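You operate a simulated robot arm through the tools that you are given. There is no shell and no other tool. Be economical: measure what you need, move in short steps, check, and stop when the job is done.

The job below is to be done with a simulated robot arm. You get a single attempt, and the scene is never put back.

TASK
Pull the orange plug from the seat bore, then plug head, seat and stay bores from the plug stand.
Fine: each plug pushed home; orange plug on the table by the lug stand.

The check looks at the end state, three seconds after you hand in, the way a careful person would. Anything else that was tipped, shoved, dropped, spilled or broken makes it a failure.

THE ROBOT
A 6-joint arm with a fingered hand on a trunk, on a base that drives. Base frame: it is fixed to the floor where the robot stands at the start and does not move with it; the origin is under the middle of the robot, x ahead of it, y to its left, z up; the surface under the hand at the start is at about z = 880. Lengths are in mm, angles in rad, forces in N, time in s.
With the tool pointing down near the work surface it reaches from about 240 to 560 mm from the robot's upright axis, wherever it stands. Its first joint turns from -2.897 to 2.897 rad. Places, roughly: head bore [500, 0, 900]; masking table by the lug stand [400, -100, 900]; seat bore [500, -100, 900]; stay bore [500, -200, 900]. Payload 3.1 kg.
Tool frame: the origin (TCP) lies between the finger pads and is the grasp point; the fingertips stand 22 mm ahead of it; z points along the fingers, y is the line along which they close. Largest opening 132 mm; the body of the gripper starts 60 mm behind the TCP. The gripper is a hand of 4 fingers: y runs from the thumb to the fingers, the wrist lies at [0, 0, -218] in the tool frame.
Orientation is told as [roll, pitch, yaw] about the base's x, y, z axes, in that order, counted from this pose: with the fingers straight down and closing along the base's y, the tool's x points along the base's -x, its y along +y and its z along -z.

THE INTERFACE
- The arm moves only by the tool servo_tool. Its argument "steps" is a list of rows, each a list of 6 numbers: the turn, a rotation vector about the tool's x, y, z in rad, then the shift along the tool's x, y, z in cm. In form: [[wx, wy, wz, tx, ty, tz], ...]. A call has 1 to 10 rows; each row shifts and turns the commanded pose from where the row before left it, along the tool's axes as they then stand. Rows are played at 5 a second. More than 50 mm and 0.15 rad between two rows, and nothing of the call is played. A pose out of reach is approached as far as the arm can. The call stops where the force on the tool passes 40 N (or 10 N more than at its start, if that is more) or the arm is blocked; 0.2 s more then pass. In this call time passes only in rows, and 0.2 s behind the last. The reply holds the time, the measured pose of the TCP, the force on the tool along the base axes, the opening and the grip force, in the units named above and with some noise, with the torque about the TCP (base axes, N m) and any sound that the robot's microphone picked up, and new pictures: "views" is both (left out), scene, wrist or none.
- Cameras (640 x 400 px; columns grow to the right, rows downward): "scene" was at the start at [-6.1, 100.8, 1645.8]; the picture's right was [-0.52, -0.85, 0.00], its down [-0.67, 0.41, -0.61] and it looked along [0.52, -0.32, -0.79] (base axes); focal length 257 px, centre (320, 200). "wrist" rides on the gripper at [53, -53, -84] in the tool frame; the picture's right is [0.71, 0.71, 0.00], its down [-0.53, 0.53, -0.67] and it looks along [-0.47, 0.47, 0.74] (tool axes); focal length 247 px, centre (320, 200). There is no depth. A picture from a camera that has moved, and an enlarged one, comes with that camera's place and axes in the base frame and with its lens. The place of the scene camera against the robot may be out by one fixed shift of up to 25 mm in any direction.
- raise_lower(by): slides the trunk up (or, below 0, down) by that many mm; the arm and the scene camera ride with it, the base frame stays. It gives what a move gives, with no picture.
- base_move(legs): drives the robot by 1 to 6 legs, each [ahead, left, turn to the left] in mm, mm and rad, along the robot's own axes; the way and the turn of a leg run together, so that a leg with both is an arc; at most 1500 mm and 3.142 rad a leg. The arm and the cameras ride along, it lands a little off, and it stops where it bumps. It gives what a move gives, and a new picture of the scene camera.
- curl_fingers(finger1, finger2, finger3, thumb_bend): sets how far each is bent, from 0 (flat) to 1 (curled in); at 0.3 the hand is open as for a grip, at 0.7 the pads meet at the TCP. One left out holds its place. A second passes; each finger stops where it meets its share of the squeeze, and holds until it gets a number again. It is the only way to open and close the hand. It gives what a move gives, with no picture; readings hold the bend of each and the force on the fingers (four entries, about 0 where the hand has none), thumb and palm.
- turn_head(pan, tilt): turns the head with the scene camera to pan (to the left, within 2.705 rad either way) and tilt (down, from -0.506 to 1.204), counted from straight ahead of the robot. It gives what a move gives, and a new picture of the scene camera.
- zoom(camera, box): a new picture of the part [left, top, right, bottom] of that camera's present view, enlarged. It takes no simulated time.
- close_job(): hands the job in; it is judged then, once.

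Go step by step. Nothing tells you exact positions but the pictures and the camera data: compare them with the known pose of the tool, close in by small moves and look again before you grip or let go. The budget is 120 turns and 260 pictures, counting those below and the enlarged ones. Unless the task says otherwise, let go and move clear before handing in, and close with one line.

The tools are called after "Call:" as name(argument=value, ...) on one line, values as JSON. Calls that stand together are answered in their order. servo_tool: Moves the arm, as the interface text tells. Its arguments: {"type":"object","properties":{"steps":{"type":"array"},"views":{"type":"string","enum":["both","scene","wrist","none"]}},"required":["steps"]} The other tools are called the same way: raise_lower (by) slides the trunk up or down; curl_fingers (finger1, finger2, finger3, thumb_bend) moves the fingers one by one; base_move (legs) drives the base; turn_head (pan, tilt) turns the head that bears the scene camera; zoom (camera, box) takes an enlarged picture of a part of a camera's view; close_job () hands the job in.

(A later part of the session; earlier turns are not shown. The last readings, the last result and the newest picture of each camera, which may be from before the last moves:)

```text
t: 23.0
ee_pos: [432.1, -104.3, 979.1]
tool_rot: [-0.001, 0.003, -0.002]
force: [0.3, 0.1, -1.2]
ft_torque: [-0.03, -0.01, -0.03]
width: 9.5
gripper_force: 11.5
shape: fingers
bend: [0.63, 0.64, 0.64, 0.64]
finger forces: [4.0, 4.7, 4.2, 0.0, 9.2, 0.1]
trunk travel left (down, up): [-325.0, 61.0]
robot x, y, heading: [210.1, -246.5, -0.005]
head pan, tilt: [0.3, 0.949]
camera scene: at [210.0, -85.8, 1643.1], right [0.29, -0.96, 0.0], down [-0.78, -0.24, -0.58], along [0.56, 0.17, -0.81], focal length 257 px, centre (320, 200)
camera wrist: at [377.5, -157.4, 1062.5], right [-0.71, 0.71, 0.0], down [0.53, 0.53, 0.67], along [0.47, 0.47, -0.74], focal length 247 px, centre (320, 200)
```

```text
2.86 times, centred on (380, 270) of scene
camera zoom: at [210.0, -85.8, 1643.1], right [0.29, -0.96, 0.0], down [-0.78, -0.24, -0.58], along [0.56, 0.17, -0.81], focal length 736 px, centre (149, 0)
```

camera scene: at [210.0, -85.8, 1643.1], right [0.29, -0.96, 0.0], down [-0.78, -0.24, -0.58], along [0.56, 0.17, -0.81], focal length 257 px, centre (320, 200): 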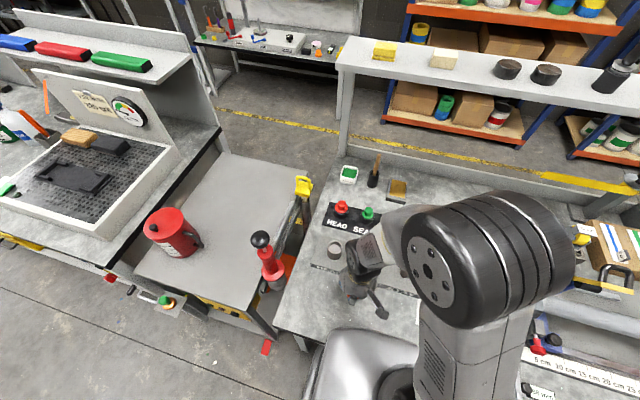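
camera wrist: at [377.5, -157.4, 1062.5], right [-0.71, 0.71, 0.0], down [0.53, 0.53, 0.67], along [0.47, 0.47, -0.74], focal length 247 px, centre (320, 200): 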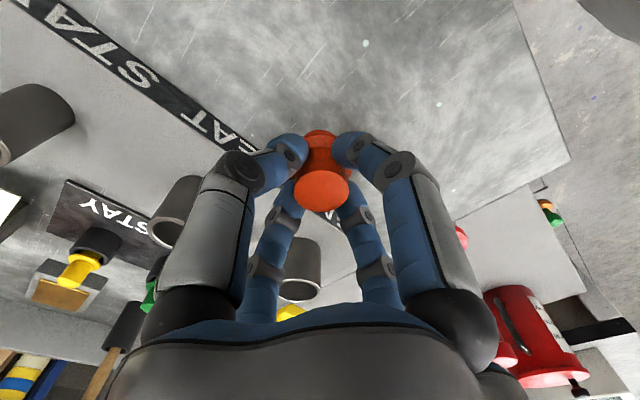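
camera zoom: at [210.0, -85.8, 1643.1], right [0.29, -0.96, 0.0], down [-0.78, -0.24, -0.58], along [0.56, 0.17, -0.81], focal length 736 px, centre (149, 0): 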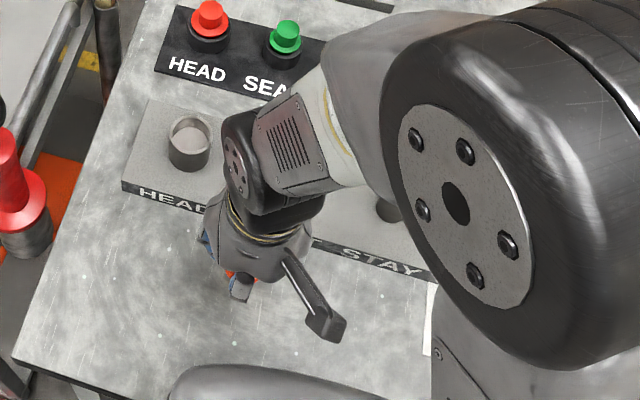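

Lowering toward the table, then in small steps looking for contact.

Call:
servo_tool(steps=[[0, 0, 0, 0, 0, 1.5], [0, 0, 0, 0, 0, 1.0]], views="none")

Call:
servo_tool(steps=[[0, 0, 0, 0, 0, 0.4]], views="none")

Call:
servo_tool(steps=[[0, 0, 0, 0, 0, 0.4]], views="wrist")

```text
t: 23.6
ee_pos: [430.8, -104.7, 955.6]
tool_rot: [-0.001, 0.001, -0.004]
force: [0.7, 0.1, 0.1]
ft_torque: [0.05, 0.0, 0.02]
width: 9.6
gripper_force: 11.2
shape: fingers
bend: [0.63, 0.64, 0.64, 0.64]
finger forces: [4.0, 4.7, 4.2, 0.1, 9.2, 0.0]
trunk travel left (down, up): [-325.0, 61.0]
robot x, y, heading: [209.1, -247.3, -0.004]
head pan, tilt: [0.3, 0.949]
```

```text
t: 24.0
ee_pos: [428.7, -104.3, 952.0]
tool_rot: [0.0, 0.0, -0.002]
force: [-0.1, 0.1, 0.9]
ft_torque: [-0.04, 0.03, 0.02]
width: 9.7
gripper_force: 10.8
shape: fingers
bend: [0.63, 0.64, 0.64, 0.64]
finger forces: [3.9, 4.8, 4.2, 0.0, 9.2, 0.0]
trunk travel left (down, up): [-325.0, 61.0]
robot x, y, heading: [208.7, -251.5, -0.002]
head pan, tilt: [0.3, 0.949]
```

```text
t: 24.4
ee_pos: [430.9, -104.9, 947.9]
tool_rot: [0.001, 0.001, -0.001]
force: [0.1, 0.0, -0.3]
ft_torque: [0.03, 0.01, 0.01]
width: 9.9
gripper_force: 11.0
shape: fingers
bend: [0.63, 0.64, 0.64, 0.64]
finger forces: [3.9, 4.9, 4.2, 0.1, 9.0, 0.0]
trunk travel left (down, up): [-325.0, 61.0]
robot x, y, heading: [208.7, -248.0, -0.005]
head pan, tilt: [0.3, 0.949]
camera wrist: at [377.1, -157.8, 1030.3], right [-0.71, 0.71, 0.0], down [0.53, 0.53, 0.67], along [0.47, 0.47, -0.74], focal length 247 px, centre (320, 200)
```

wrist: 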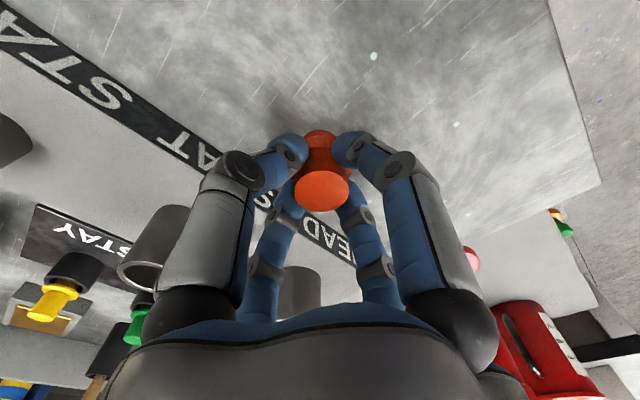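

No contact yet at 948; continuing in small steps.

Call:
servo_tool(steps=[[0, 0, 0, 0, 0, 0.4]], views="none")

Call:
servo_tool(steps=[[0, 0, 0, 0, 0, 0.4]], views="none")

Call:
servo_tool(steps=[[0, 0, 0, 0, 0, 0.3]], views="none")

Call:
servo_tool(steps=[[0, 0, 0, 0, 0, 0.3]], views="scene")

Call:
zoom(camera="scene", box=[320, 260, 400, 320])

```text
t: 24.8
ee_pos: [430.6, -105.1, 943.2]
tool_rot: [0.0, 0.001, -0.002]
force: [-0.9, 0.0, -0.5]
ft_torque: [0.01, 0.02, -0.01]
width: 9.8
gripper_force: 11.4
shape: fingers
bend: [0.63, 0.64, 0.64, 0.64]
finger forces: [3.9, 4.7, 4.1, 0.1, 9.1, 0.1]
trunk travel left (down, up): [-325.0, 61.0]
robot x, y, heading: [212.5, -248.0, -0.007]
head pan, tilt: [0.3, 0.949]
```

```text
t: 25.2
ee_pos: [430.6, -105.3, 940.4]
tool_rot: [0.0, 0.002, -0.002]
force: [-0.6, 0.2, -1.1]
ft_torque: [0.02, -0.01, 0.01]
width: 9.8
gripper_force: 11.1
shape: fingers
bend: [0.63, 0.64, 0.64, 0.64]
finger forces: [4.0, 4.8, 4.3, 0.1, 9.1, 0.0]
trunk travel left (down, up): [-325.0, 61.0]
robot x, y, heading: [209.5, -250.3, -0.002]
head pan, tilt: [0.3, 0.949]
```

```text
t: 25.6
ee_pos: [429.7, -104.8, 936.3]
tool_rot: [0.0, 0.0, -0.001]
force: [0.8, -0.1, -0.3]
ft_torque: [-0.02, 0.02, 0.0]
width: 9.4
gripper_force: 11.1
shape: fingers
bend: [0.63, 0.64, 0.64, 0.64]
finger forces: [3.9, 4.9, 4.2, 0.0, 8.9, 0.1]
trunk travel left (down, up): [-325.0, 61.0]
robot x, y, heading: [208.5, -248.6, -0.008]
head pan, tilt: [0.3, 0.949]
```

```text
t: 26.0
ee_pos: [430.1, -104.5, 933.2]
tool_rot: [0.0, 0.002, -0.001]
force: [-0.1, -0.2, -0.8]
ft_torque: [-0.01, 0.01, -0.01]
width: 9.4
gripper_force: 10.9
shape: fingers
bend: [0.63, 0.64, 0.64, 0.64]
finger forces: [3.8, 4.8, 4.1, 0.1, 9.1, 0.0]
trunk travel left (down, up): [-325.0, 61.0]
robot x, y, heading: [205.6, -250.1, -0.002]
head pan, tilt: [0.3, 0.949]
camera scene: at [209.8, -86.3, 1643.1], right [0.29, -0.96, 0.0], down [-0.78, -0.24, -0.58], along [0.56, 0.17, -0.81], focal length 257 px, centre (320, 200)
```

scene: 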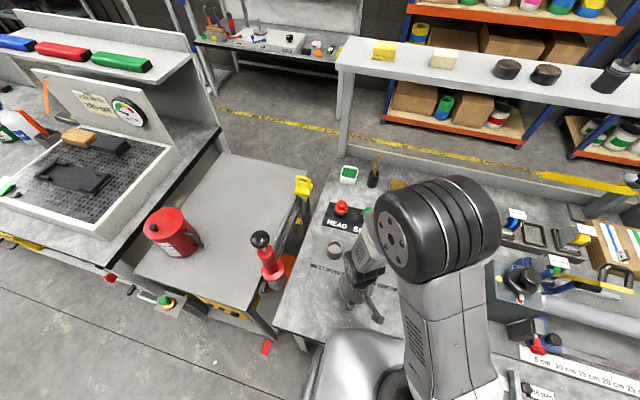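

```text
6.67 times, centred on (360, 290) of scene
camera zoom: at [209.8, -86.3, 1643.1], right [0.29, -0.96, 0.0], down [-0.78, -0.24, -0.58], along [0.56, 0.17, -0.81], focal length 1716 px, centre (53, -400)
```

zoom: 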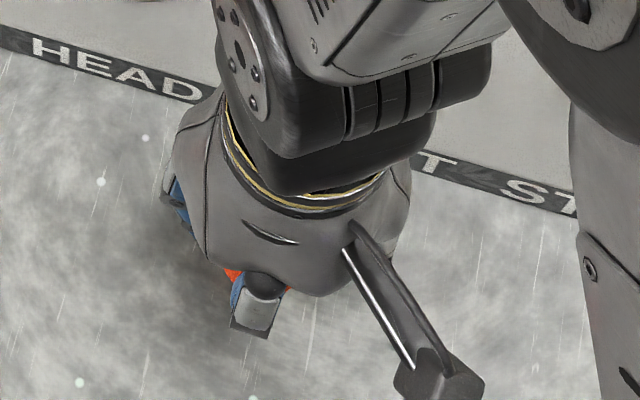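

Still no contact; continuing.

Call:
servo_tool(steps=[[0, 0, 0, 0, 0, 0.3]], views="none")

Call:
servo_tool(steps=[[0, 0, 0, 0, 0, 0.3]], views="none")

Call:
servo_tool(steps=[[0, 0, 0, 0, 0, 0.3]], views="none")

Call:
servo_tool(steps=[[0, 0, 0, 0, 0, 0.2]], views="wrist")

```text
t: 26.4
ee_pos: [430.3, -103.9, 930.4]
tool_rot: [0.0, 0.001, -0.001]
force: [0.4, -0.4, -0.6]
ft_torque: [0.01, 0.01, 0.01]
width: 10.0
gripper_force: 11.2
shape: fingers
bend: [0.63, 0.64, 0.64, 0.64]
finger forces: [3.9, 4.8, 4.3, 0.0, 9.1, 0.0]
trunk travel left (down, up): [-325.0, 61.0]
robot x, y, heading: [208.6, -248.5, -0.002]
head pan, tilt: [0.3, 0.949]
```

```text
t: 26.8
ee_pos: [430.7, -104.0, 928.1]
tool_rot: [-0.001, 0.0, -0.002]
force: [0.2, 0.3, 0.1]
ft_torque: [0.0, 0.0, 0.0]
width: 9.5
gripper_force: 11.1
shape: fingers
bend: [0.63, 0.64, 0.64, 0.64]
finger forces: [3.9, 4.7, 4.2, 0.1, 9.1, 0.0]
trunk travel left (down, up): [-325.0, 61.0]
robot x, y, heading: [210.3, -250.3, -0.0]
head pan, tilt: [0.3, 0.949]
```

```text
t: 27.2
ee_pos: [428.9, -104.5, 926.5]
tool_rot: [0.003, 0.0, -0.001]
force: [0.8, -1.8, 18.2]
ft_torque: [0.05, 0.0, 0.03]
width: 9.5
gripper_force: 17.5
shape: fingers
bend: [0.63, 0.64, 0.64, 0.64]
finger forces: [9.3, 8.6, 6.8, 0.0, 9.8, 0.0]
trunk travel left (down, up): [-325.0, 61.0]
robot x, y, heading: [210.9, -249.1, -0.007]
head pan, tilt: [0.3, 0.949]
```

```text
t: 27.6
ee_pos: [430.3, -104.4, 927.0]
tool_rot: [0.005, -0.004, -0.002]
force: [-2.7, -4.5, 28.2]
ft_torque: [0.06, 0.18, 0.0]
width: 9.8
gripper_force: 25.6
shape: fingers
bend: [0.63, 0.63, 0.64, 0.64]
finger forces: [16.8, 13.2, 8.4, 0.1, 12.7, 0.0]
trunk travel left (down, up): [-325.0, 61.0]
robot x, y, heading: [209.4, -248.0, -0.002]
head pan, tilt: [0.3, 0.949]
stopped in row 1: the force on the tool passed its limit at 44 N (the readings are from after the stop); the commanded pose is now the measured one
camera wrist: at [376.6, -157.9, 1007.6], right [-0.71, 0.71, 0.0], down [0.52, 0.52, 0.67], along [0.48, 0.47, -0.74], focal length 247 px, centre (320, 200)
```

wrist: 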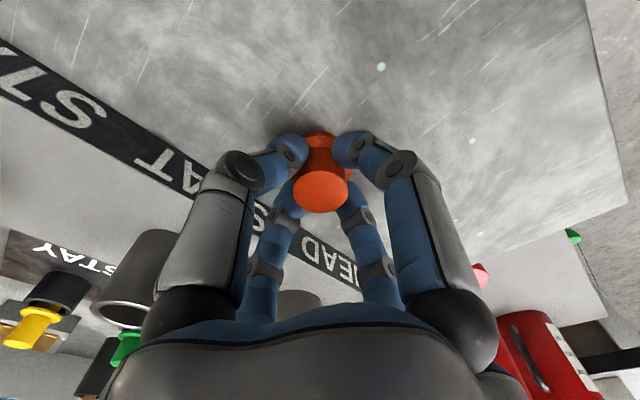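

The plug now stands on the table (contact at TCP 927). I'll ease off 1 mm and open.

Call:
servo_tool(steps=[[0, 0, 0, 0, 0, -0.1]], views="none")

Call:
curl_fingers(finger1=0.57, finger2=0.57, finger3=0.57, thumb_bend=0.57)

Call:
curl_fingers(finger1=0.42, finger2=0.42, finger3=0.42, thumb_bend=0.42)

Call:
servo_tool(steps=[[0, 0, 0, 0, 0, -1.5], [0, 0, 0, 0, 0, -3], [0, 0, 0, 0, 0, -3], [0, 0, 0, 0, 0, -3]])

```text
t: 28.0
ee_pos: [430.4, -103.9, 924.5]
tool_rot: [0.002, -0.002, -0.002]
force: [-1.1, -3.9, 17.8]
ft_torque: [-0.08, 0.1, 0.05]
width: 9.4
gripper_force: 21.4
shape: fingers
bend: [0.63, 0.63, 0.64, 0.64]
finger forces: [12.4, 9.9, 7.7, 0.1, 12.1, 0.0]
trunk travel left (down, up): [-325.0, 61.0]
robot x, y, heading: [208.1, -249.5, -0.003]
head pan, tilt: [0.3, 0.949]
```

```text
t: 29.0
ee_pos: [430.6, -102.0, 924.6]
tool_rot: [0.002, -0.002, -0.002]
force: [-0.8, 0.2, 0.2]
ft_torque: [0.03, 0.0, 0.0]
width: 26.0
gripper_force: 0.2
shape: fingers
bend: [0.56, 0.56, 0.56, 0.56]
finger forces: [0.0, 0.1, 0.0, 0.0, 0.0, 0.0]
trunk travel left (down, up): [-325.0, 61.0]
robot x, y, heading: [211.4, -245.0, -0.001]
head pan, tilt: [0.3, 0.949]
```

```text
t: 30.0
ee_pos: [429.9, -102.7, 923.6]
tool_rot: [0.002, -0.003, -0.003]
force: [-1.4, -0.2, -0.8]
ft_torque: [0.01, 0.04, -0.01]
width: 59.4
gripper_force: 0.1
shape: fingers
bend: [0.42, 0.42, 0.43, 0.42]
finger forces: [0.1, 0.1, 0.8, 0.0, 0.1, 0.1]
trunk travel left (down, up): [-325.0, 61.0]
robot x, y, heading: [208.2, -246.7, -0.002]
head pan, tilt: [0.3, 0.949]
```

```text
t: 31.0
ee_pos: [431.0, -103.2, 1029.6]
tool_rot: [0.002, -0.002, -0.002]
force: [0.2, -0.3, -0.3]
ft_torque: [0.01, -0.02, -0.06]
width: 59.7
gripper_force: 0.0
shape: fingers
bend: [0.42, 0.42, 0.42, 0.42]
finger forces: [0.0, 0.0, 0.0, 0.1, 0.0, 0.0]
trunk travel left (down, up): [-325.0, 61.0]
robot x, y, heading: [211.6, -247.4, -0.006]
head pan, tilt: [0.3, 0.949]
camera scene: at [208.7, -87.0, 1643.2], right [0.29, -0.96, 0.0], down [-0.78, -0.24, -0.58], along [0.56, 0.17, -0.81], focal length 257 px, centre (320, 200)
camera wrist: at [377.0, -157.1, 1112.4], right [-0.71, 0.71, 0.0], down [0.53, 0.52, 0.67], along [0.47, 0.47, -0.74], focal length 247 px, centre (320, 200)
```

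scene: 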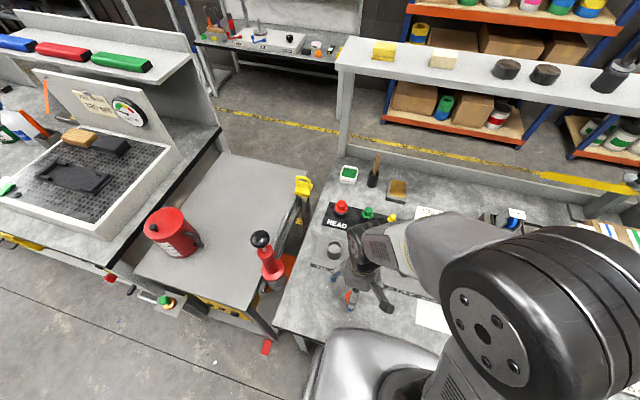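
wrist: 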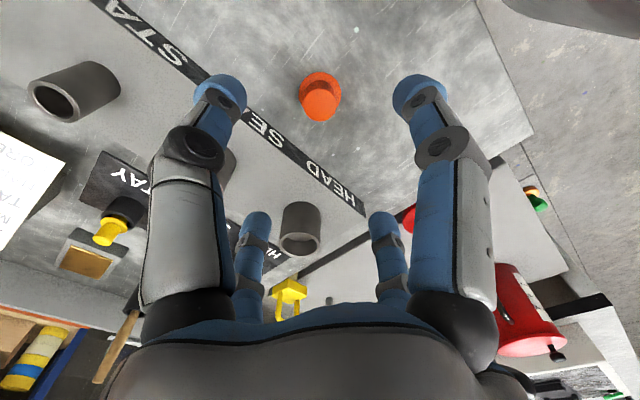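

Orange is standing upright on the table. Now to the green plug at about (704,-95).

Call:
servo_tool(steps=[[0, 0, 0, -3, 0, -2], [0, 0, 0, -4, 0, -1], [0, 0, 0, -4, 0.2, 0], [0, 0, 0, -4, 0.2, 0], [0, 0, 0, -4, 0.2, 0], [0, 0, 0, -4, 0.2, 0], [0, 0, 0, -4.3, 0, 0], [0, 0, 0, 0, 0, 3], [0, 0, 0, 0, 0, 3]], views="wrist")

Call:
zoom(camera="wrist", box=[200, 40, 440, 240])

```text
t: 33.0
ee_pos: [705.2, -94.5, 1000.5]
tool_rot: [0.002, 0.0, 0.0]
force: [-0.1, -0.5, 0.5]
ft_torque: [-0.01, 0.01, 0.02]
width: 59.3
gripper_force: 0.2
shape: fingers
bend: [0.42, 0.42, 0.42, 0.42]
finger forces: [0.0, 0.0, 0.1, 0.0, 0.0, 0.0]
trunk travel left (down, up): [-325.0, 61.0]
robot x, y, heading: [210.8, -244.0, -0.002]
head pan, tilt: [0.3, 0.949]
camera wrist: at [650.9, -148.6, 1083.1], right [-0.71, 0.71, 0.0], down [0.53, 0.52, 0.67], along [0.47, 0.47, -0.74], focal length 247 px, centre (320, 200)
```

wrist: 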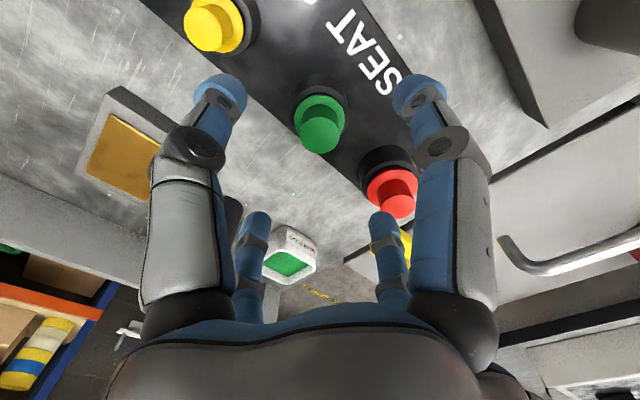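

```text
2.00 times, centred on (320, 140) of wrist
camera zoom: at [650.9, -148.6, 1083.1], right [-0.71, 0.71, 0.0], down [0.53, 0.52, 0.67], along [0.47, 0.47, -0.74], focal length 494 px, centre (320, 320)
```

zoom: 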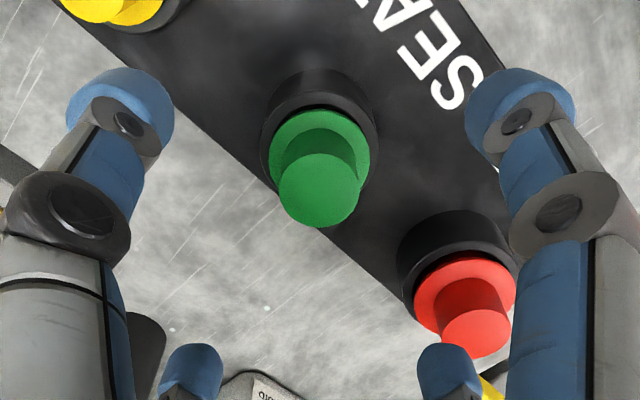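

Green's knob top sits on the tool axis, z≈937. Lowering to TCP≈958 and checking.

Call:
servo_tool(steps=[[0, 0, 0, 0, 0, 2.1], [0, 0, 0, 0, 0, 2.1]], views="none")

Call:
zoom(camera="wrist", box=[200, 60, 440, 260])

```text
t: 33.6
ee_pos: [703.9, -96.8, 959.4]
tool_rot: [0.002, -0.001, -0.002]
force: [0.6, -0.1, -0.4]
ft_torque: [0.06, 0.03, 0.02]
width: 59.8
gripper_force: 0.1
shape: fingers
bend: [0.42, 0.42, 0.42, 0.42]
finger forces: [0.0, 0.0, 0.0, 0.1, 0.0, 0.1]
trunk travel left (down, up): [-325.0, 61.0]
robot x, y, heading: [208.5, -247.8, -0.011]
head pan, tilt: [0.3, 0.949]
```

```text
2.00 times, centred on (320, 160) of wrist
camera zoom: at [650.5, -148.8, 1040.4], right [-0.71, 0.71, 0.0], down [0.53, 0.52, 0.67], along [0.47, 0.47, -0.74], focal length 494 px, centre (320, 280)
```

zoom: 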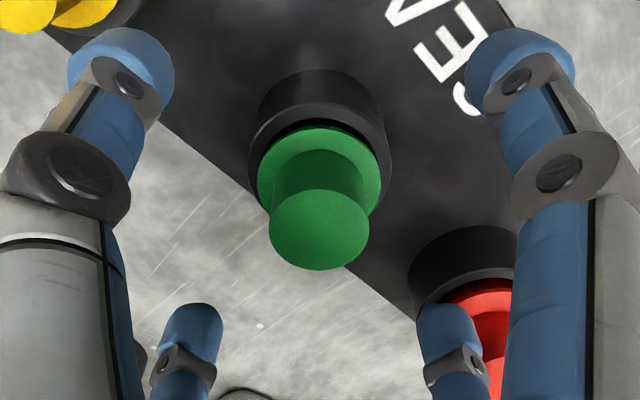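

Centred; lowering to TCP≈945 and closing.

Call:
servo_tool(steps=[[0, 0, 0, 0, 0, 0.7], [0, 0, 0, 0, 0, 0.7]], views="none")

Call:
curl_fingers(finger1=0.7, finger2=0.7, finger3=0.7, thumb_bend=0.7)

Call:
zoom(camera="wrist", box=[200, 60, 440, 260])

```text
t: 34.2
ee_pos: [703.3, -96.4, 944.8]
tool_rot: [0.001, -0.002, -0.002]
force: [-0.5, 0.4, -0.6]
ft_torque: [0.0, -0.01, 0.01]
width: 59.5
gripper_force: 0.1
shape: fingers
bend: [0.42, 0.42, 0.42, 0.42]
finger forces: [0.1, 0.0, 0.0, 0.0, 0.0, 0.0]
trunk travel left (down, up): [-325.0, 61.0]
robot x, y, heading: [214.2, -249.5, -0.001]
head pan, tilt: [0.3, 0.949]
```

```text
t: 35.2
ee_pos: [704.0, -95.5, 946.0]
tool_rot: [0.003, -0.002, -0.001]
force: [-0.5, -0.6, 0.8]
ft_torque: [0.01, -0.02, 0.01]
width: 8.4
gripper_force: 10.5
shape: fingers
bend: [0.64, 0.63, 0.63, 0.65]
finger forces: [4.5, 5.0, 5.0, 0.0, 6.4, 0.0]
trunk travel left (down, up): [-325.0, 61.0]
robot x, y, heading: [212.3, -250.0, -0.006]
head pan, tilt: [0.3, 0.949]
```

```text
2.00 times, centred on (320, 160) of wrist
camera zoom: at [650.0, -149.3, 1027.5], right [-0.71, 0.71, 0.0], down [0.53, 0.52, 0.67], along [0.47, 0.47, -0.74], focal length 494 px, centre (320, 280)
```

zoom: 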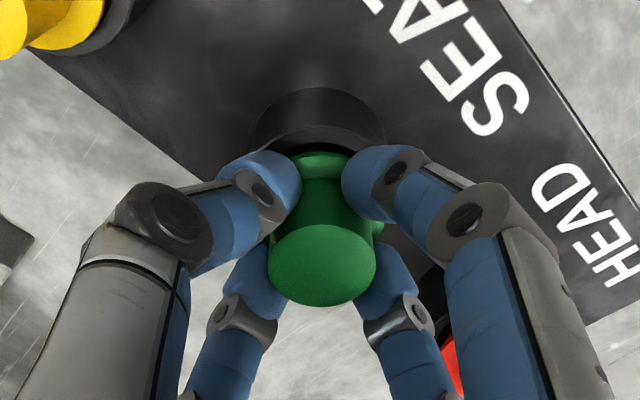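

A clean grip on the knob. Lifting.

Call:
servo_tool(steps=[[0, 0, 0, 0, 0, -0.7], [0, 0, 0, 0, 0, -0.7], [0, 0, 0, 0, 0, -0.8], [0, 0, 0, 0, 0, -1.5], [0, 0, 0, 0, 0, -2], [0, 0, 0, 0, 0, -2], [0, 0, 0, 0, 0, -2]])

Call:
zoom(camera="scene", box=[310, 150, 450, 250])

```text
t: 36.8
ee_pos: [703.3, -96.7, 1042.2]
tool_rot: [0.002, -0.003, -0.002]
force: [-0.9, -0.4, 0.1]
ft_torque: [0.01, 0.0, 0.01]
width: 8.2
gripper_force: 10.7
shape: fingers
bend: [0.64, 0.63, 0.63, 0.65]
finger forces: [4.5, 5.2, 5.0, 0.0, 6.2, 0.1]
trunk travel left (down, up): [-325.0, 61.0]
robot x, y, heading: [209.1, -244.3, -0.004]
head pan, tilt: [0.3, 0.949]
camera scene: at [209.3, -86.5, 1643.2], right [0.29, -0.96, 0.0], down [-0.78, -0.24, -0.58], along [0.56, 0.17, -0.81], focal length 257 px, centre (320, 200)
camera wrist: at [649.6, -150.2, 1124.4], right [-0.71, 0.71, 0.0], down [0.53, 0.52, 0.67], along [0.47, 0.47, -0.74], focal length 247 px, centre (320, 200)
```

scene: 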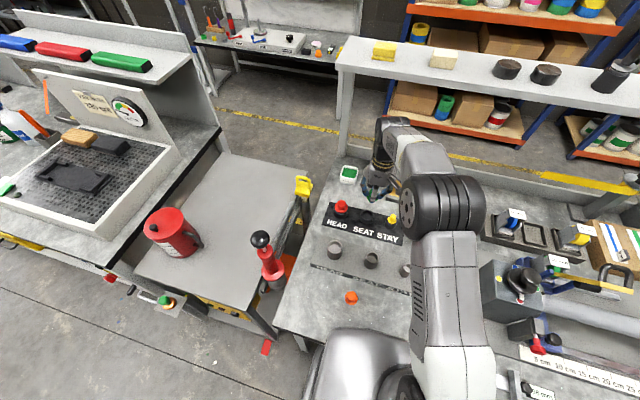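
wrist: 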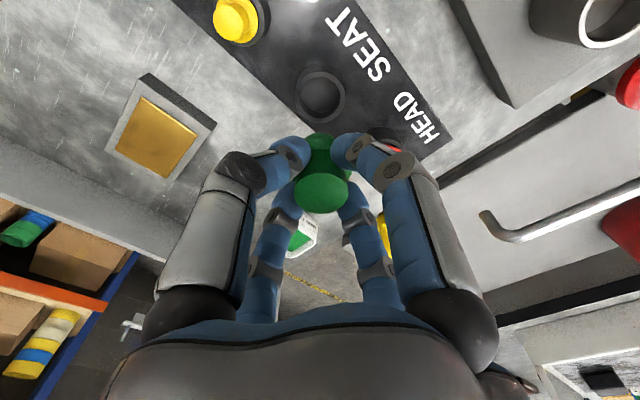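

```text
4.00 times, centred on (380, 200) of scene
camera zoom: at [209.3, -86.5, 1643.2], right [0.29, -0.96, 0.0], down [-0.78, -0.24, -0.58], along [0.56, 0.17, -0.81], focal length 1030 px, centre (80, 200)
```

zoom: 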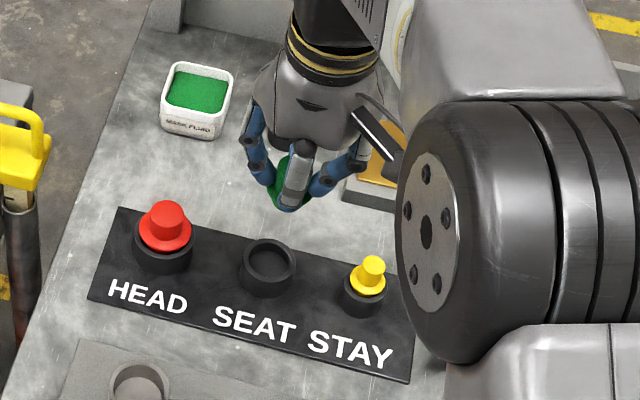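

Moving green over the seat bore.

Call:
servo_tool(steps=[[0, 0, 0, 3.26, -0.76, 0], [0, 0, 0, 3.26, -0.76, 0], [0, 0, 0, 3.26, -0.76, 0], [0, 0, 0, 3.26, -0.76, 0], [0, 0, 0, 3.26, -0.76, 0], [0, 0, 0, 0, 0, 0]], views="wrist")

Call:
zoom(camera="wrist", box=[240, 60, 400, 220])

Call:
zoom(camera="scene", box=[330, 210, 430, 280])

```text
t: 38.2
ee_pos: [541.5, -132.9, 1040.6]
tool_rot: [0.001, -0.004, -0.003]
force: [-0.4, -0.7, -0.4]
ft_torque: [0.02, 0.05, 0.01]
width: 7.8
gripper_force: 9.8
shape: fingers
bend: [0.64, 0.63, 0.63, 0.65]
finger forces: [4.5, 5.4, 5.0, 0.0, 6.1, 0.0]
trunk travel left (down, up): [-325.0, 61.0]
robot x, y, heading: [210.8, -250.5, -0.006]
head pan, tilt: [0.3, 0.949]
camera wrist: at [487.8, -186.6, 1123.0], right [-0.71, 0.71, 0.0], down [0.53, 0.52, 0.67], along [0.47, 0.47, -0.74], focal length 247 px, centre (320, 200)
```

wrist: 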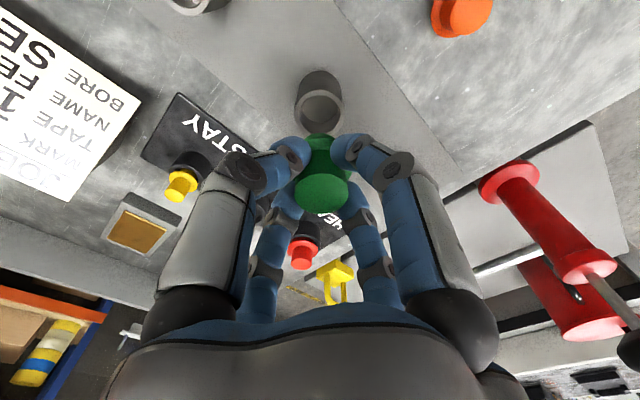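

```text
2.50 times, centred on (320, 140) of wrist
camera zoom: at [487.8, -186.6, 1123.0], right [-0.71, 0.71, 0.0], down [0.53, 0.52, 0.67], along [0.47, 0.47, -0.74], focal length 617 px, centre (320, 350)
```

zoom: 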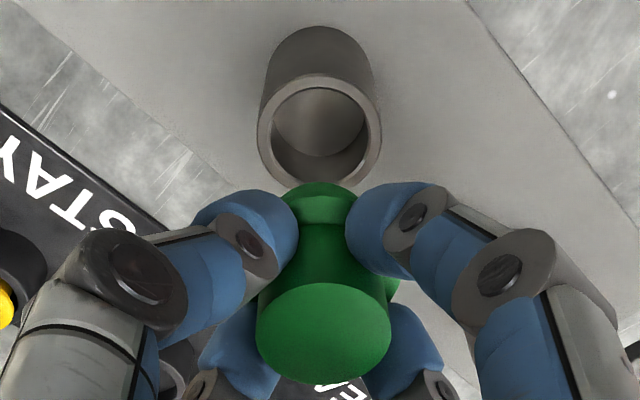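

```text
5.71 times, centred on (380, 245) of scene
camera zoom: at [210.4, -86.2, 1643.1], right [0.29, -0.96, 0.0], down [-0.78, -0.24, -0.58], along [0.56, 0.17, -0.81], focal length 1471 px, centre (-23, -57)
```

zoom: 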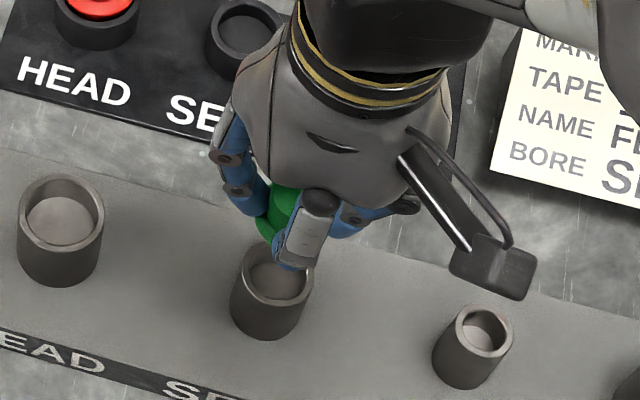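

The bore is about 1 mm toward -x,-y from the tool axis. Correcting and lowering to just above the rim.

Call:
servo_tool(steps=[[0, 0, 0, 0.1, -0.12, 2], [0, 0, 0, 0, 0, 2], [0, 0, 0, 0, 0, 0]], views="none")

Call:
zoom(camera="wrist", box=[240, 60, 400, 220])

Call:
zoom(camera="scene", box=[345, 230, 405, 280])

```text
t: 39.0
ee_pos: [540.3, -134.5, 1000.8]
tool_rot: [0.001, -0.001, -0.002]
force: [0.7, 0.5, -0.3]
ft_torque: [0.03, -0.01, 0.02]
width: 7.7
gripper_force: 10.2
shape: fingers
bend: [0.64, 0.63, 0.63, 0.65]
finger forces: [4.5, 5.3, 5.0, 0.0, 6.0, 0.0]
trunk travel left (down, up): [-325.0, 61.0]
robot x, y, heading: [210.3, -250.8, -0.001]
head pan, tilt: [0.3, 0.949]
```

```text
2.50 times, centred on (320, 140) of wrist
camera zoom: at [486.5, -188.0, 1083.3], right [-0.71, 0.71, 0.0], down [0.53, 0.52, 0.67], along [0.47, 0.47, -0.74], focal length 617 px, centre (320, 350)
```

zoom: 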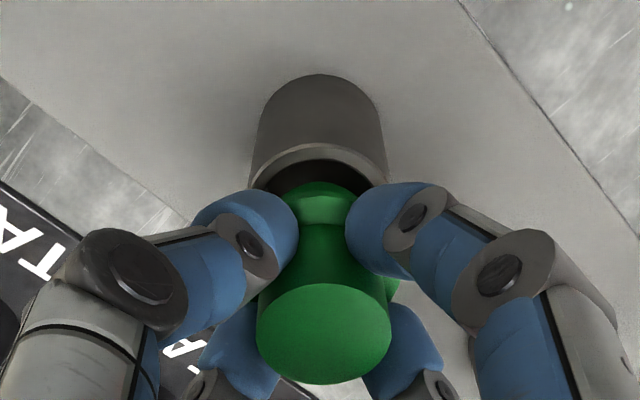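

```text
8.00 times, centred on (375, 255) of scene
camera zoom: at [209.3, -86.5, 1643.2], right [0.29, -0.96, 0.0], down [-0.78, -0.24, -0.58], along [0.56, 0.17, -0.81], focal length 2059 px, centre (-120, -240)
```

zoom: 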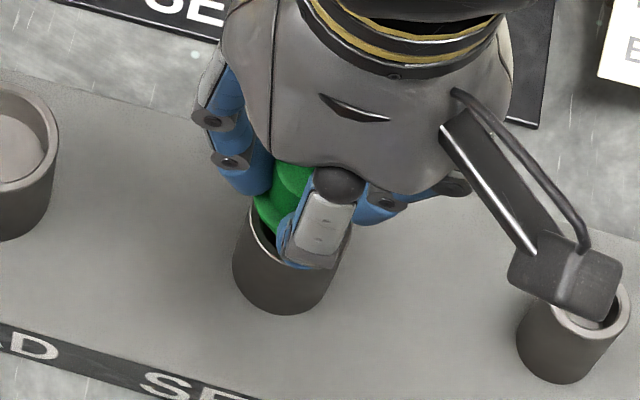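

Well aligned. Inserting in small steps.

Call:
servo_tool(steps=[[0, 0, 0, 0, 0, 0.3], [0, 0, 0, 0, 0, 0.3], [0, 0, 0, 0, 0, 0.3]], views="none")

Call:
servo_tool(steps=[[0, 0, 0, 0, 0, 0.3], [0, 0, 0, 0, 0, 0.3]], views="none")

Call:
servo_tool(steps=[[0, 0, 0, 0, 0, 0.25], [0, 0, 0, 0, 0, 0.25]], views="wrist")

Call:
zoom(camera="wrist", box=[240, 60, 400, 220])

```text
t: 39.8
ee_pos: [539.3, -137.0, 994.5]
tool_rot: [0.001, -0.002, -0.002]
force: [-4.0, -5.3, 4.7]
ft_torque: [-0.05, 0.09, 0.01]
width: 8.9
gripper_force: 12.2
shape: fingers
bend: [0.64, 0.63, 0.63, 0.65]
finger forces: [6.1, 5.7, 5.1, 0.0, 7.6, 0.0]
trunk travel left (down, up): [-325.0, 61.0]
robot x, y, heading: [210.3, -248.5, -0.009]
head pan, tilt: [0.3, 0.949]
```

```text
t: 40.4
ee_pos: [538.8, -136.2, 986.1]
tool_rot: [0.003, -0.003, -0.003]
force: [-4.5, -4.7, 6.4]
ft_torque: [-0.06, 0.14, -0.02]
width: 8.7
gripper_force: 12.7
shape: fingers
bend: [0.64, 0.63, 0.63, 0.65]
finger forces: [6.4, 6.0, 5.0, 0.0, 7.6, 0.0]
trunk travel left (down, up): [-325.0, 61.0]
robot x, y, heading: [208.0, -246.6, -0.004]
head pan, tilt: [0.3, 0.949]
```

```text
t: 41.0
ee_pos: [539.3, -135.4, 984.0]
tool_rot: [0.006, -0.009, -0.003]
force: [-5.9, -3.2, 39.6]
ft_torque: [0.16, 0.23, 0.01]
width: 8.7
gripper_force: 28.1
shape: fingers
bend: [0.63, 0.63, 0.63, 0.65]
finger forces: [17.8, 16.6, 12.5, 0.0, 10.3, 0.1]
trunk travel left (down, up): [-325.0, 61.0]
robot x, y, heading: [207.6, -250.0, -0.001]
head pan, tilt: [0.3, 0.949]
camera wrist: at [484.8, -189.4, 1065.8], right [-0.71, 0.71, 0.0], down [0.52, 0.52, 0.68], along [0.48, 0.48, -0.74], focal length 247 px, centre (320, 200)
```

wrist: 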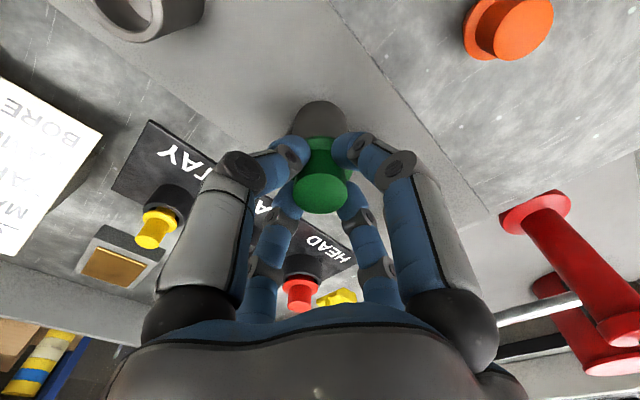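

```text
2.50 times, centred on (320, 140) of wrist
camera zoom: at [484.8, -189.4, 1065.8], right [-0.71, 0.71, 0.0], down [0.52, 0.52, 0.68], along [0.48, 0.48, -0.74], focal length 617 px, centre (320, 350)
```

zoom: 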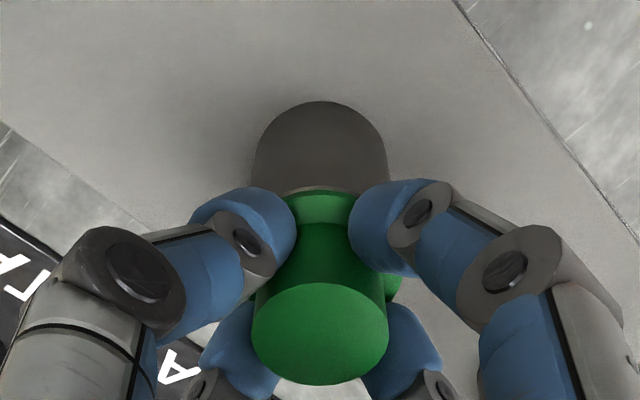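

Firm resistance at 984 with the flange down on the rim. Easing off, releasing, and inspecting.

Call:
servo_tool(steps=[[0, 0, 0, 0, 0, -0.15]], views="none")

Call:
curl_fingers(finger1=0.56, finger2=0.56, finger3=0.56, thumb_bend=0.56)

Call:
curl_fingers(finger1=0.42, finger2=0.42, finger3=0.42, thumb_bend=0.42)

Call:
servo_tool(steps=[[0, 0, 0, 0, 0, -1.5], [0, 0, 0, 0, 0, -3], [0, 0, 0, 0, 0, -3]])

Call:
zoom(camera="wrist", box=[260, 60, 400, 160])

Call:
zoom(camera="scene", box=[310, 220, 430, 310])

```text
t: 41.4
ee_pos: [538.7, -135.9, 984.4]
tool_rot: [0.004, -0.005, -0.004]
force: [-2.3, -2.0, 32.7]
ft_torque: [0.13, 0.05, -0.02]
width: 8.9
gripper_force: 26.0
shape: fingers
bend: [0.63, 0.63, 0.63, 0.65]
finger forces: [12.8, 15.9, 12.8, 0.0, 9.9, 0.1]
trunk travel left (down, up): [-325.0, 61.0]
robot x, y, heading: [211.4, -246.1, -0.002]
head pan, tilt: [0.3, 0.949]
```

```text
t: 42.4
ee_pos: [539.6, -136.4, 983.3]
tool_rot: [0.001, -0.001, -0.001]
force: [-0.7, -1.0, 18.8]
ft_torque: [0.12, 0.16, 0.05]
width: 19.5
gripper_force: 9.0
shape: fingers
bend: [0.61, 0.6, 0.56, 0.56]
finger forces: [9.0, 10.2, 0.0, 0.0, 0.0, 0.0]
trunk travel left (down, up): [-325.0, 61.0]
robot x, y, heading: [212.7, -246.0, -0.003]
head pan, tilt: [0.3, 0.949]
```

```text
t: 43.4
ee_pos: [539.5, -135.0, 982.3]
tool_rot: [0.002, -0.001, -0.001]
force: [0.1, -0.3, -0.2]
ft_torque: [-0.03, 0.03, 0.03]
width: 59.3
gripper_force: 0.0
shape: fingers
bend: [0.42, 0.42, 0.42, 0.42]
finger forces: [0.0, 0.0, 0.0, 0.0, 0.1, 0.0]
trunk travel left (down, up): [-325.0, 61.0]
robot x, y, heading: [207.8, -246.3, -0.007]
head pan, tilt: [0.3, 0.949]
```

```text
t: 44.2
ee_pos: [539.8, -136.8, 1058.2]
tool_rot: [0.001, -0.001, -0.004]
force: [-0.2, 0.3, -1.0]
ft_torque: [0.01, 0.03, 0.01]
width: 59.6
gripper_force: 0.1
shape: fingers
bend: [0.42, 0.42, 0.42, 0.42]
finger forces: [0.0, 0.0, 0.0, 0.0, 0.0, 0.0]
trunk travel left (down, up): [-325.0, 61.0]
robot x, y, heading: [211.1, -247.8, -0.003]
head pan, tilt: [0.3, 0.949]
camera scene: at [209.0, -86.7, 1643.2], right [0.29, -0.96, 0.0], down [-0.78, -0.24, -0.58], along [0.56, 0.17, -0.81], focal length 257 px, centre (320, 200)
camera wrist: at [486.2, -189.7, 1140.0], right [-0.71, 0.71, 0.0], down [0.53, 0.52, 0.67], along [0.47, 0.47, -0.74], focal length 247 px, centre (320, 200)
```

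scene: 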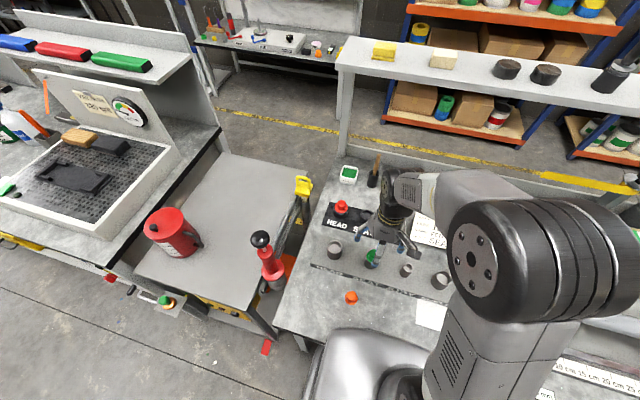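
wrist: 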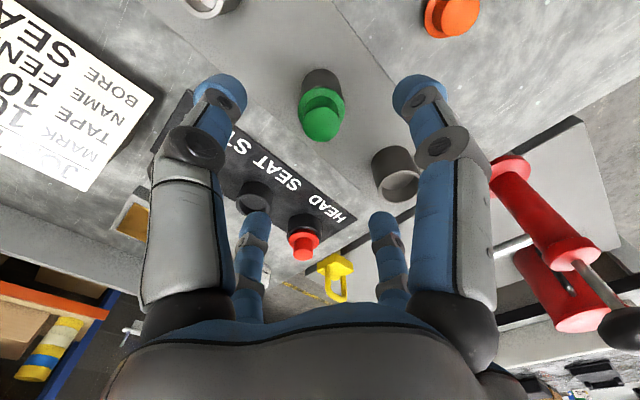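

```text
4.00 times, centred on (330, 110) of wrist
camera zoom: at [486.2, -189.7, 1140.0], right [-0.71, 0.71, 0.0], down [0.53, 0.52, 0.67], along [0.47, 0.47, -0.74], focal length 988 px, centre (280, 560)
```

zoom: 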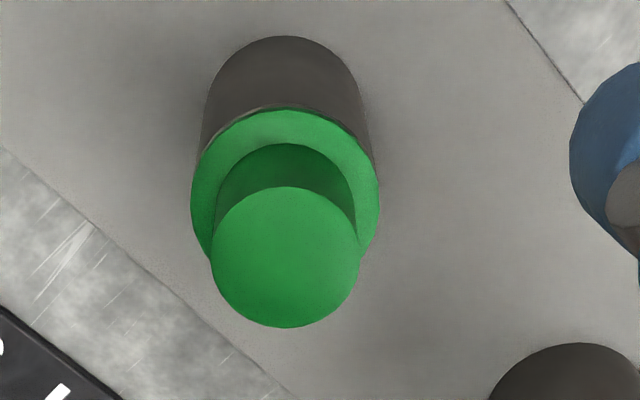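

```text
4.44 times, centred on (370, 265) of scene
camera zoom: at [209.0, -86.7, 1643.2], right [0.29, -0.96, 0.0], down [-0.78, -0.24, -0.58], along [0.56, 0.17, -0.81], focal length 1144 px, centre (98, -89)
```

zoom: 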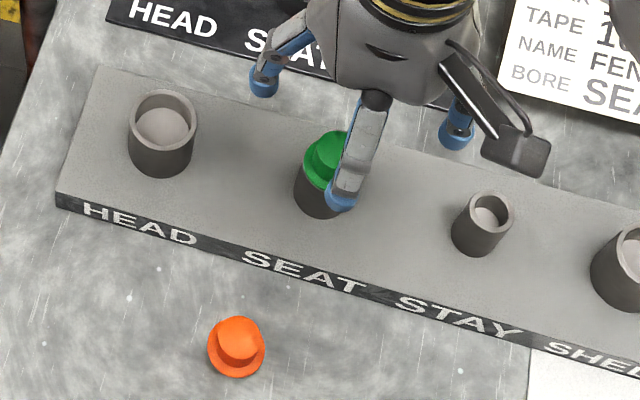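

Green is in and looks flush. To be sure, I'll press its top with a closed hand.

Call:
curl_fingers(finger1=0.7, finger2=0.7, finger3=0.7, thumb_bend=0.7)

Call:
servo_tool(steps=[[0, 0, 0, 0.0, 0.15, 2], [0, 0, 0, 0, 0, 1.5], [0, 0, 0, 0, 0, 0.5], [0, 0, 0, 0, 0, 0.4], [0, 0, 0, 0, 0, 0.4], [0, 0, 0, 0, 0, 0.4], [0, 0, 0, 0, 0, 0.3], [0, 0, 0, 0, 0, 0.3], [0, 0, 0, 0, 0, 0.3]], views="none")

Call:
zoom(camera="scene", box=[330, 220, 430, 280])

```text
t: 45.2
ee_pos: [540.6, -136.6, 1057.0]
tool_rot: [0.003, -0.001, -0.002]
force: [0.6, 0.3, 0.7]
ft_torque: [0.01, 0.0, 0.01]
width: 0.2
gripper_force: 0.1
shape: fingers
bend: [0.69, 0.69, 0.69, 0.69]
finger forces: [0.0, 0.0, 0.1, 0.0, 0.1, 0.1]
trunk travel left (down, up): [-325.0, 61.0]
robot x, y, heading: [208.4, -248.1, -0.009]
head pan, tilt: [0.3, 0.949]
```

```text
t: 47.0
ee_pos: [539.5, -133.8, 1003.3]
tool_rot: [0.005, -0.01, -0.002]
force: [-7.4, -3.4, 25.3]
ft_torque: [-0.11, 0.27, -0.01]
width: 0.0
gripper_force: 15.7
shape: fingers
bend: [0.68, 0.69, 0.69, 0.7]
finger forces: [11.6, 5.9, 5.9, 0.0, 7.6, 0.0]
trunk travel left (down, up): [-325.0, 61.0]
robot x, y, heading: [208.5, -249.1, -0.002]
head pan, tilt: [0.3, 0.949]
stopped in row 9: the force on the tool passed its limit at 47 N (the readings are from after the stop); the commanded pose is now the measured one
```

```text
6.40 times, centred on (380, 250) of scene
camera zoom: at [205.7, -88.0, 1643.5], right [0.29, -0.96, 0.0], down [-0.78, -0.24, -0.58], along [0.56, 0.17, -0.81], focal length 1648 px, centre (-64, -120)
```

zoom: 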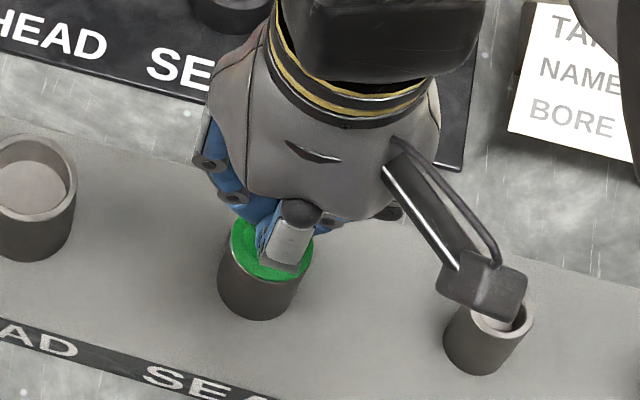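

Green is pressed home (flange flush on the boss). Now the red plug at about (704,-12).

Call:
servo_tool(steps=[[0, 0, 0, 0, 0, -3], [0, 0, 0, 0, 0, -3], [0, 0, 0, -3.28, 2.4, 0], [0, 0, 0, -3.28, 2.4, 0], [0, 0, 0, -3.28, 2.4, 0], [0, 0, 0, -3.28, 2.4, 0], [0, 0, 0, -3.28, 2.4, 0], [0.0, 0.01, 0, 0, 0, 3], [0, 0, 0, 0, 0, 2.5]], views="none")

Call:
curl_fingers(finger1=0.42, finger2=0.42, finger3=0.42, thumb_bend=0.42)

Call:
zoom(camera="wrist", box=[200, 40, 440, 240])

Call:
zoom(camera="scene", box=[310, 220, 430, 310])

```text
t: 49.0
ee_pos: [705.6, -14.9, 1008.8]
tool_rot: [0.004, 0.002, -0.001]
force: [0.1, -0.5, -0.3]
ft_torque: [0.0, 0.02, -0.03]
width: 0.0
gripper_force: 0.2
shape: fingers
bend: [0.69, 0.69, 0.69, 0.69]
finger forces: [0.0, 0.1, 0.0, 0.0, 0.0, 0.0]
trunk travel left (down, up): [-325.0, 61.0]
robot x, y, heading: [210.8, -252.3, -0.002]
head pan, tilt: [0.3, 0.949]
```

```text
t: 50.0
ee_pos: [706.6, -14.9, 1009.4]
tool_rot: [0.006, 0.001, -0.004]
force: [0.6, -0.2, -0.2]
ft_torque: [-0.01, 0.01, 0.0]
width: 59.4
gripper_force: 0.2
shape: fingers
bend: [0.42, 0.42, 0.42, 0.42]
finger forces: [0.1, 0.1, 0.1, 0.0, 0.0, 0.1]
trunk travel left (down, up): [-325.0, 61.0]
robot x, y, heading: [207.6, -246.6, -0.006]
head pan, tilt: [0.3, 0.949]
```

```text
2.00 times, centred on (320, 140) of wrist
camera zoom: at [652.4, -67.8, 1091.9], right [-0.71, 0.71, 0.0], down [0.53, 0.52, 0.67], along [0.47, 0.48, -0.74], focal length 494 px, centre (320, 320)
```

zoom: 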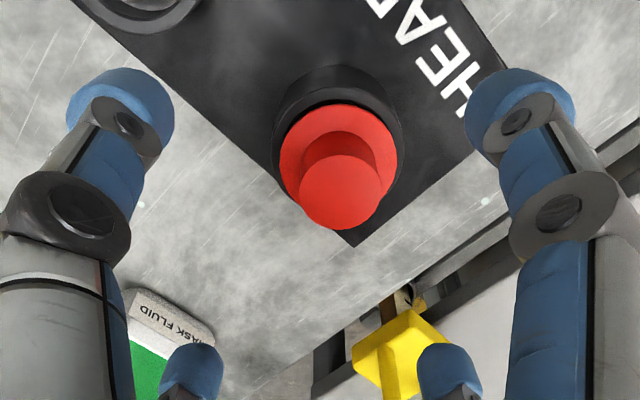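

```text
4.44 times, centred on (370, 265) of scene
camera zoom: at [209.7, -86.4, 1643.2], right [0.29, -0.96, 0.0], down [-0.78, -0.24, -0.58], along [0.56, 0.17, -0.81], focal length 1144 px, centre (98, -89)
```

zoom: 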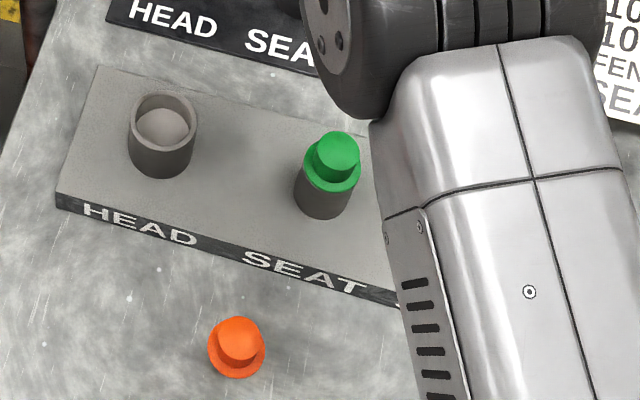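

Red is offset by (-2,+8) mm. Correcting and lowering to TCP≈960.

Call:
servo_tool(steps=[[0.005, 0, 0, 0.2, 0.8, 0], [0, 0, 0, 0, 0, 2.5], [0, 0, 0, 0, 0, 2.4]], views="none")

Call:
zoom(camera="wrist", box=[200, 60, 440, 260])

```text
t: 50.8
ee_pos: [703.4, -5.5, 959.4]
tool_rot: [-0.001, 0.001, -0.001]
force: [-0.2, 1.0, -0.1]
ft_torque: [0.01, 0.01, -0.03]
width: 59.7
gripper_force: 0.0
shape: fingers
bend: [0.42, 0.42, 0.42, 0.42]
finger forces: [0.0, 0.0, 0.0, 0.0, 0.0, 0.0]
trunk travel left (down, up): [-325.0, 61.0]
robot x, y, heading: [207.6, -246.2, -0.008]
head pan, tilt: [0.3, 0.949]
```

```text
2.00 times, centred on (320, 160) of wrist
camera zoom: at [650.5, -58.3, 1042.9], right [-0.71, 0.71, 0.0], down [0.53, 0.53, 0.67], along [0.47, 0.47, -0.74], focal length 494 px, centre (320, 280)
```

zoom: 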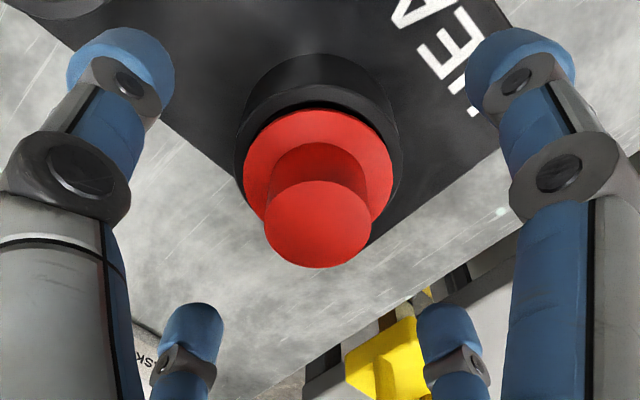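

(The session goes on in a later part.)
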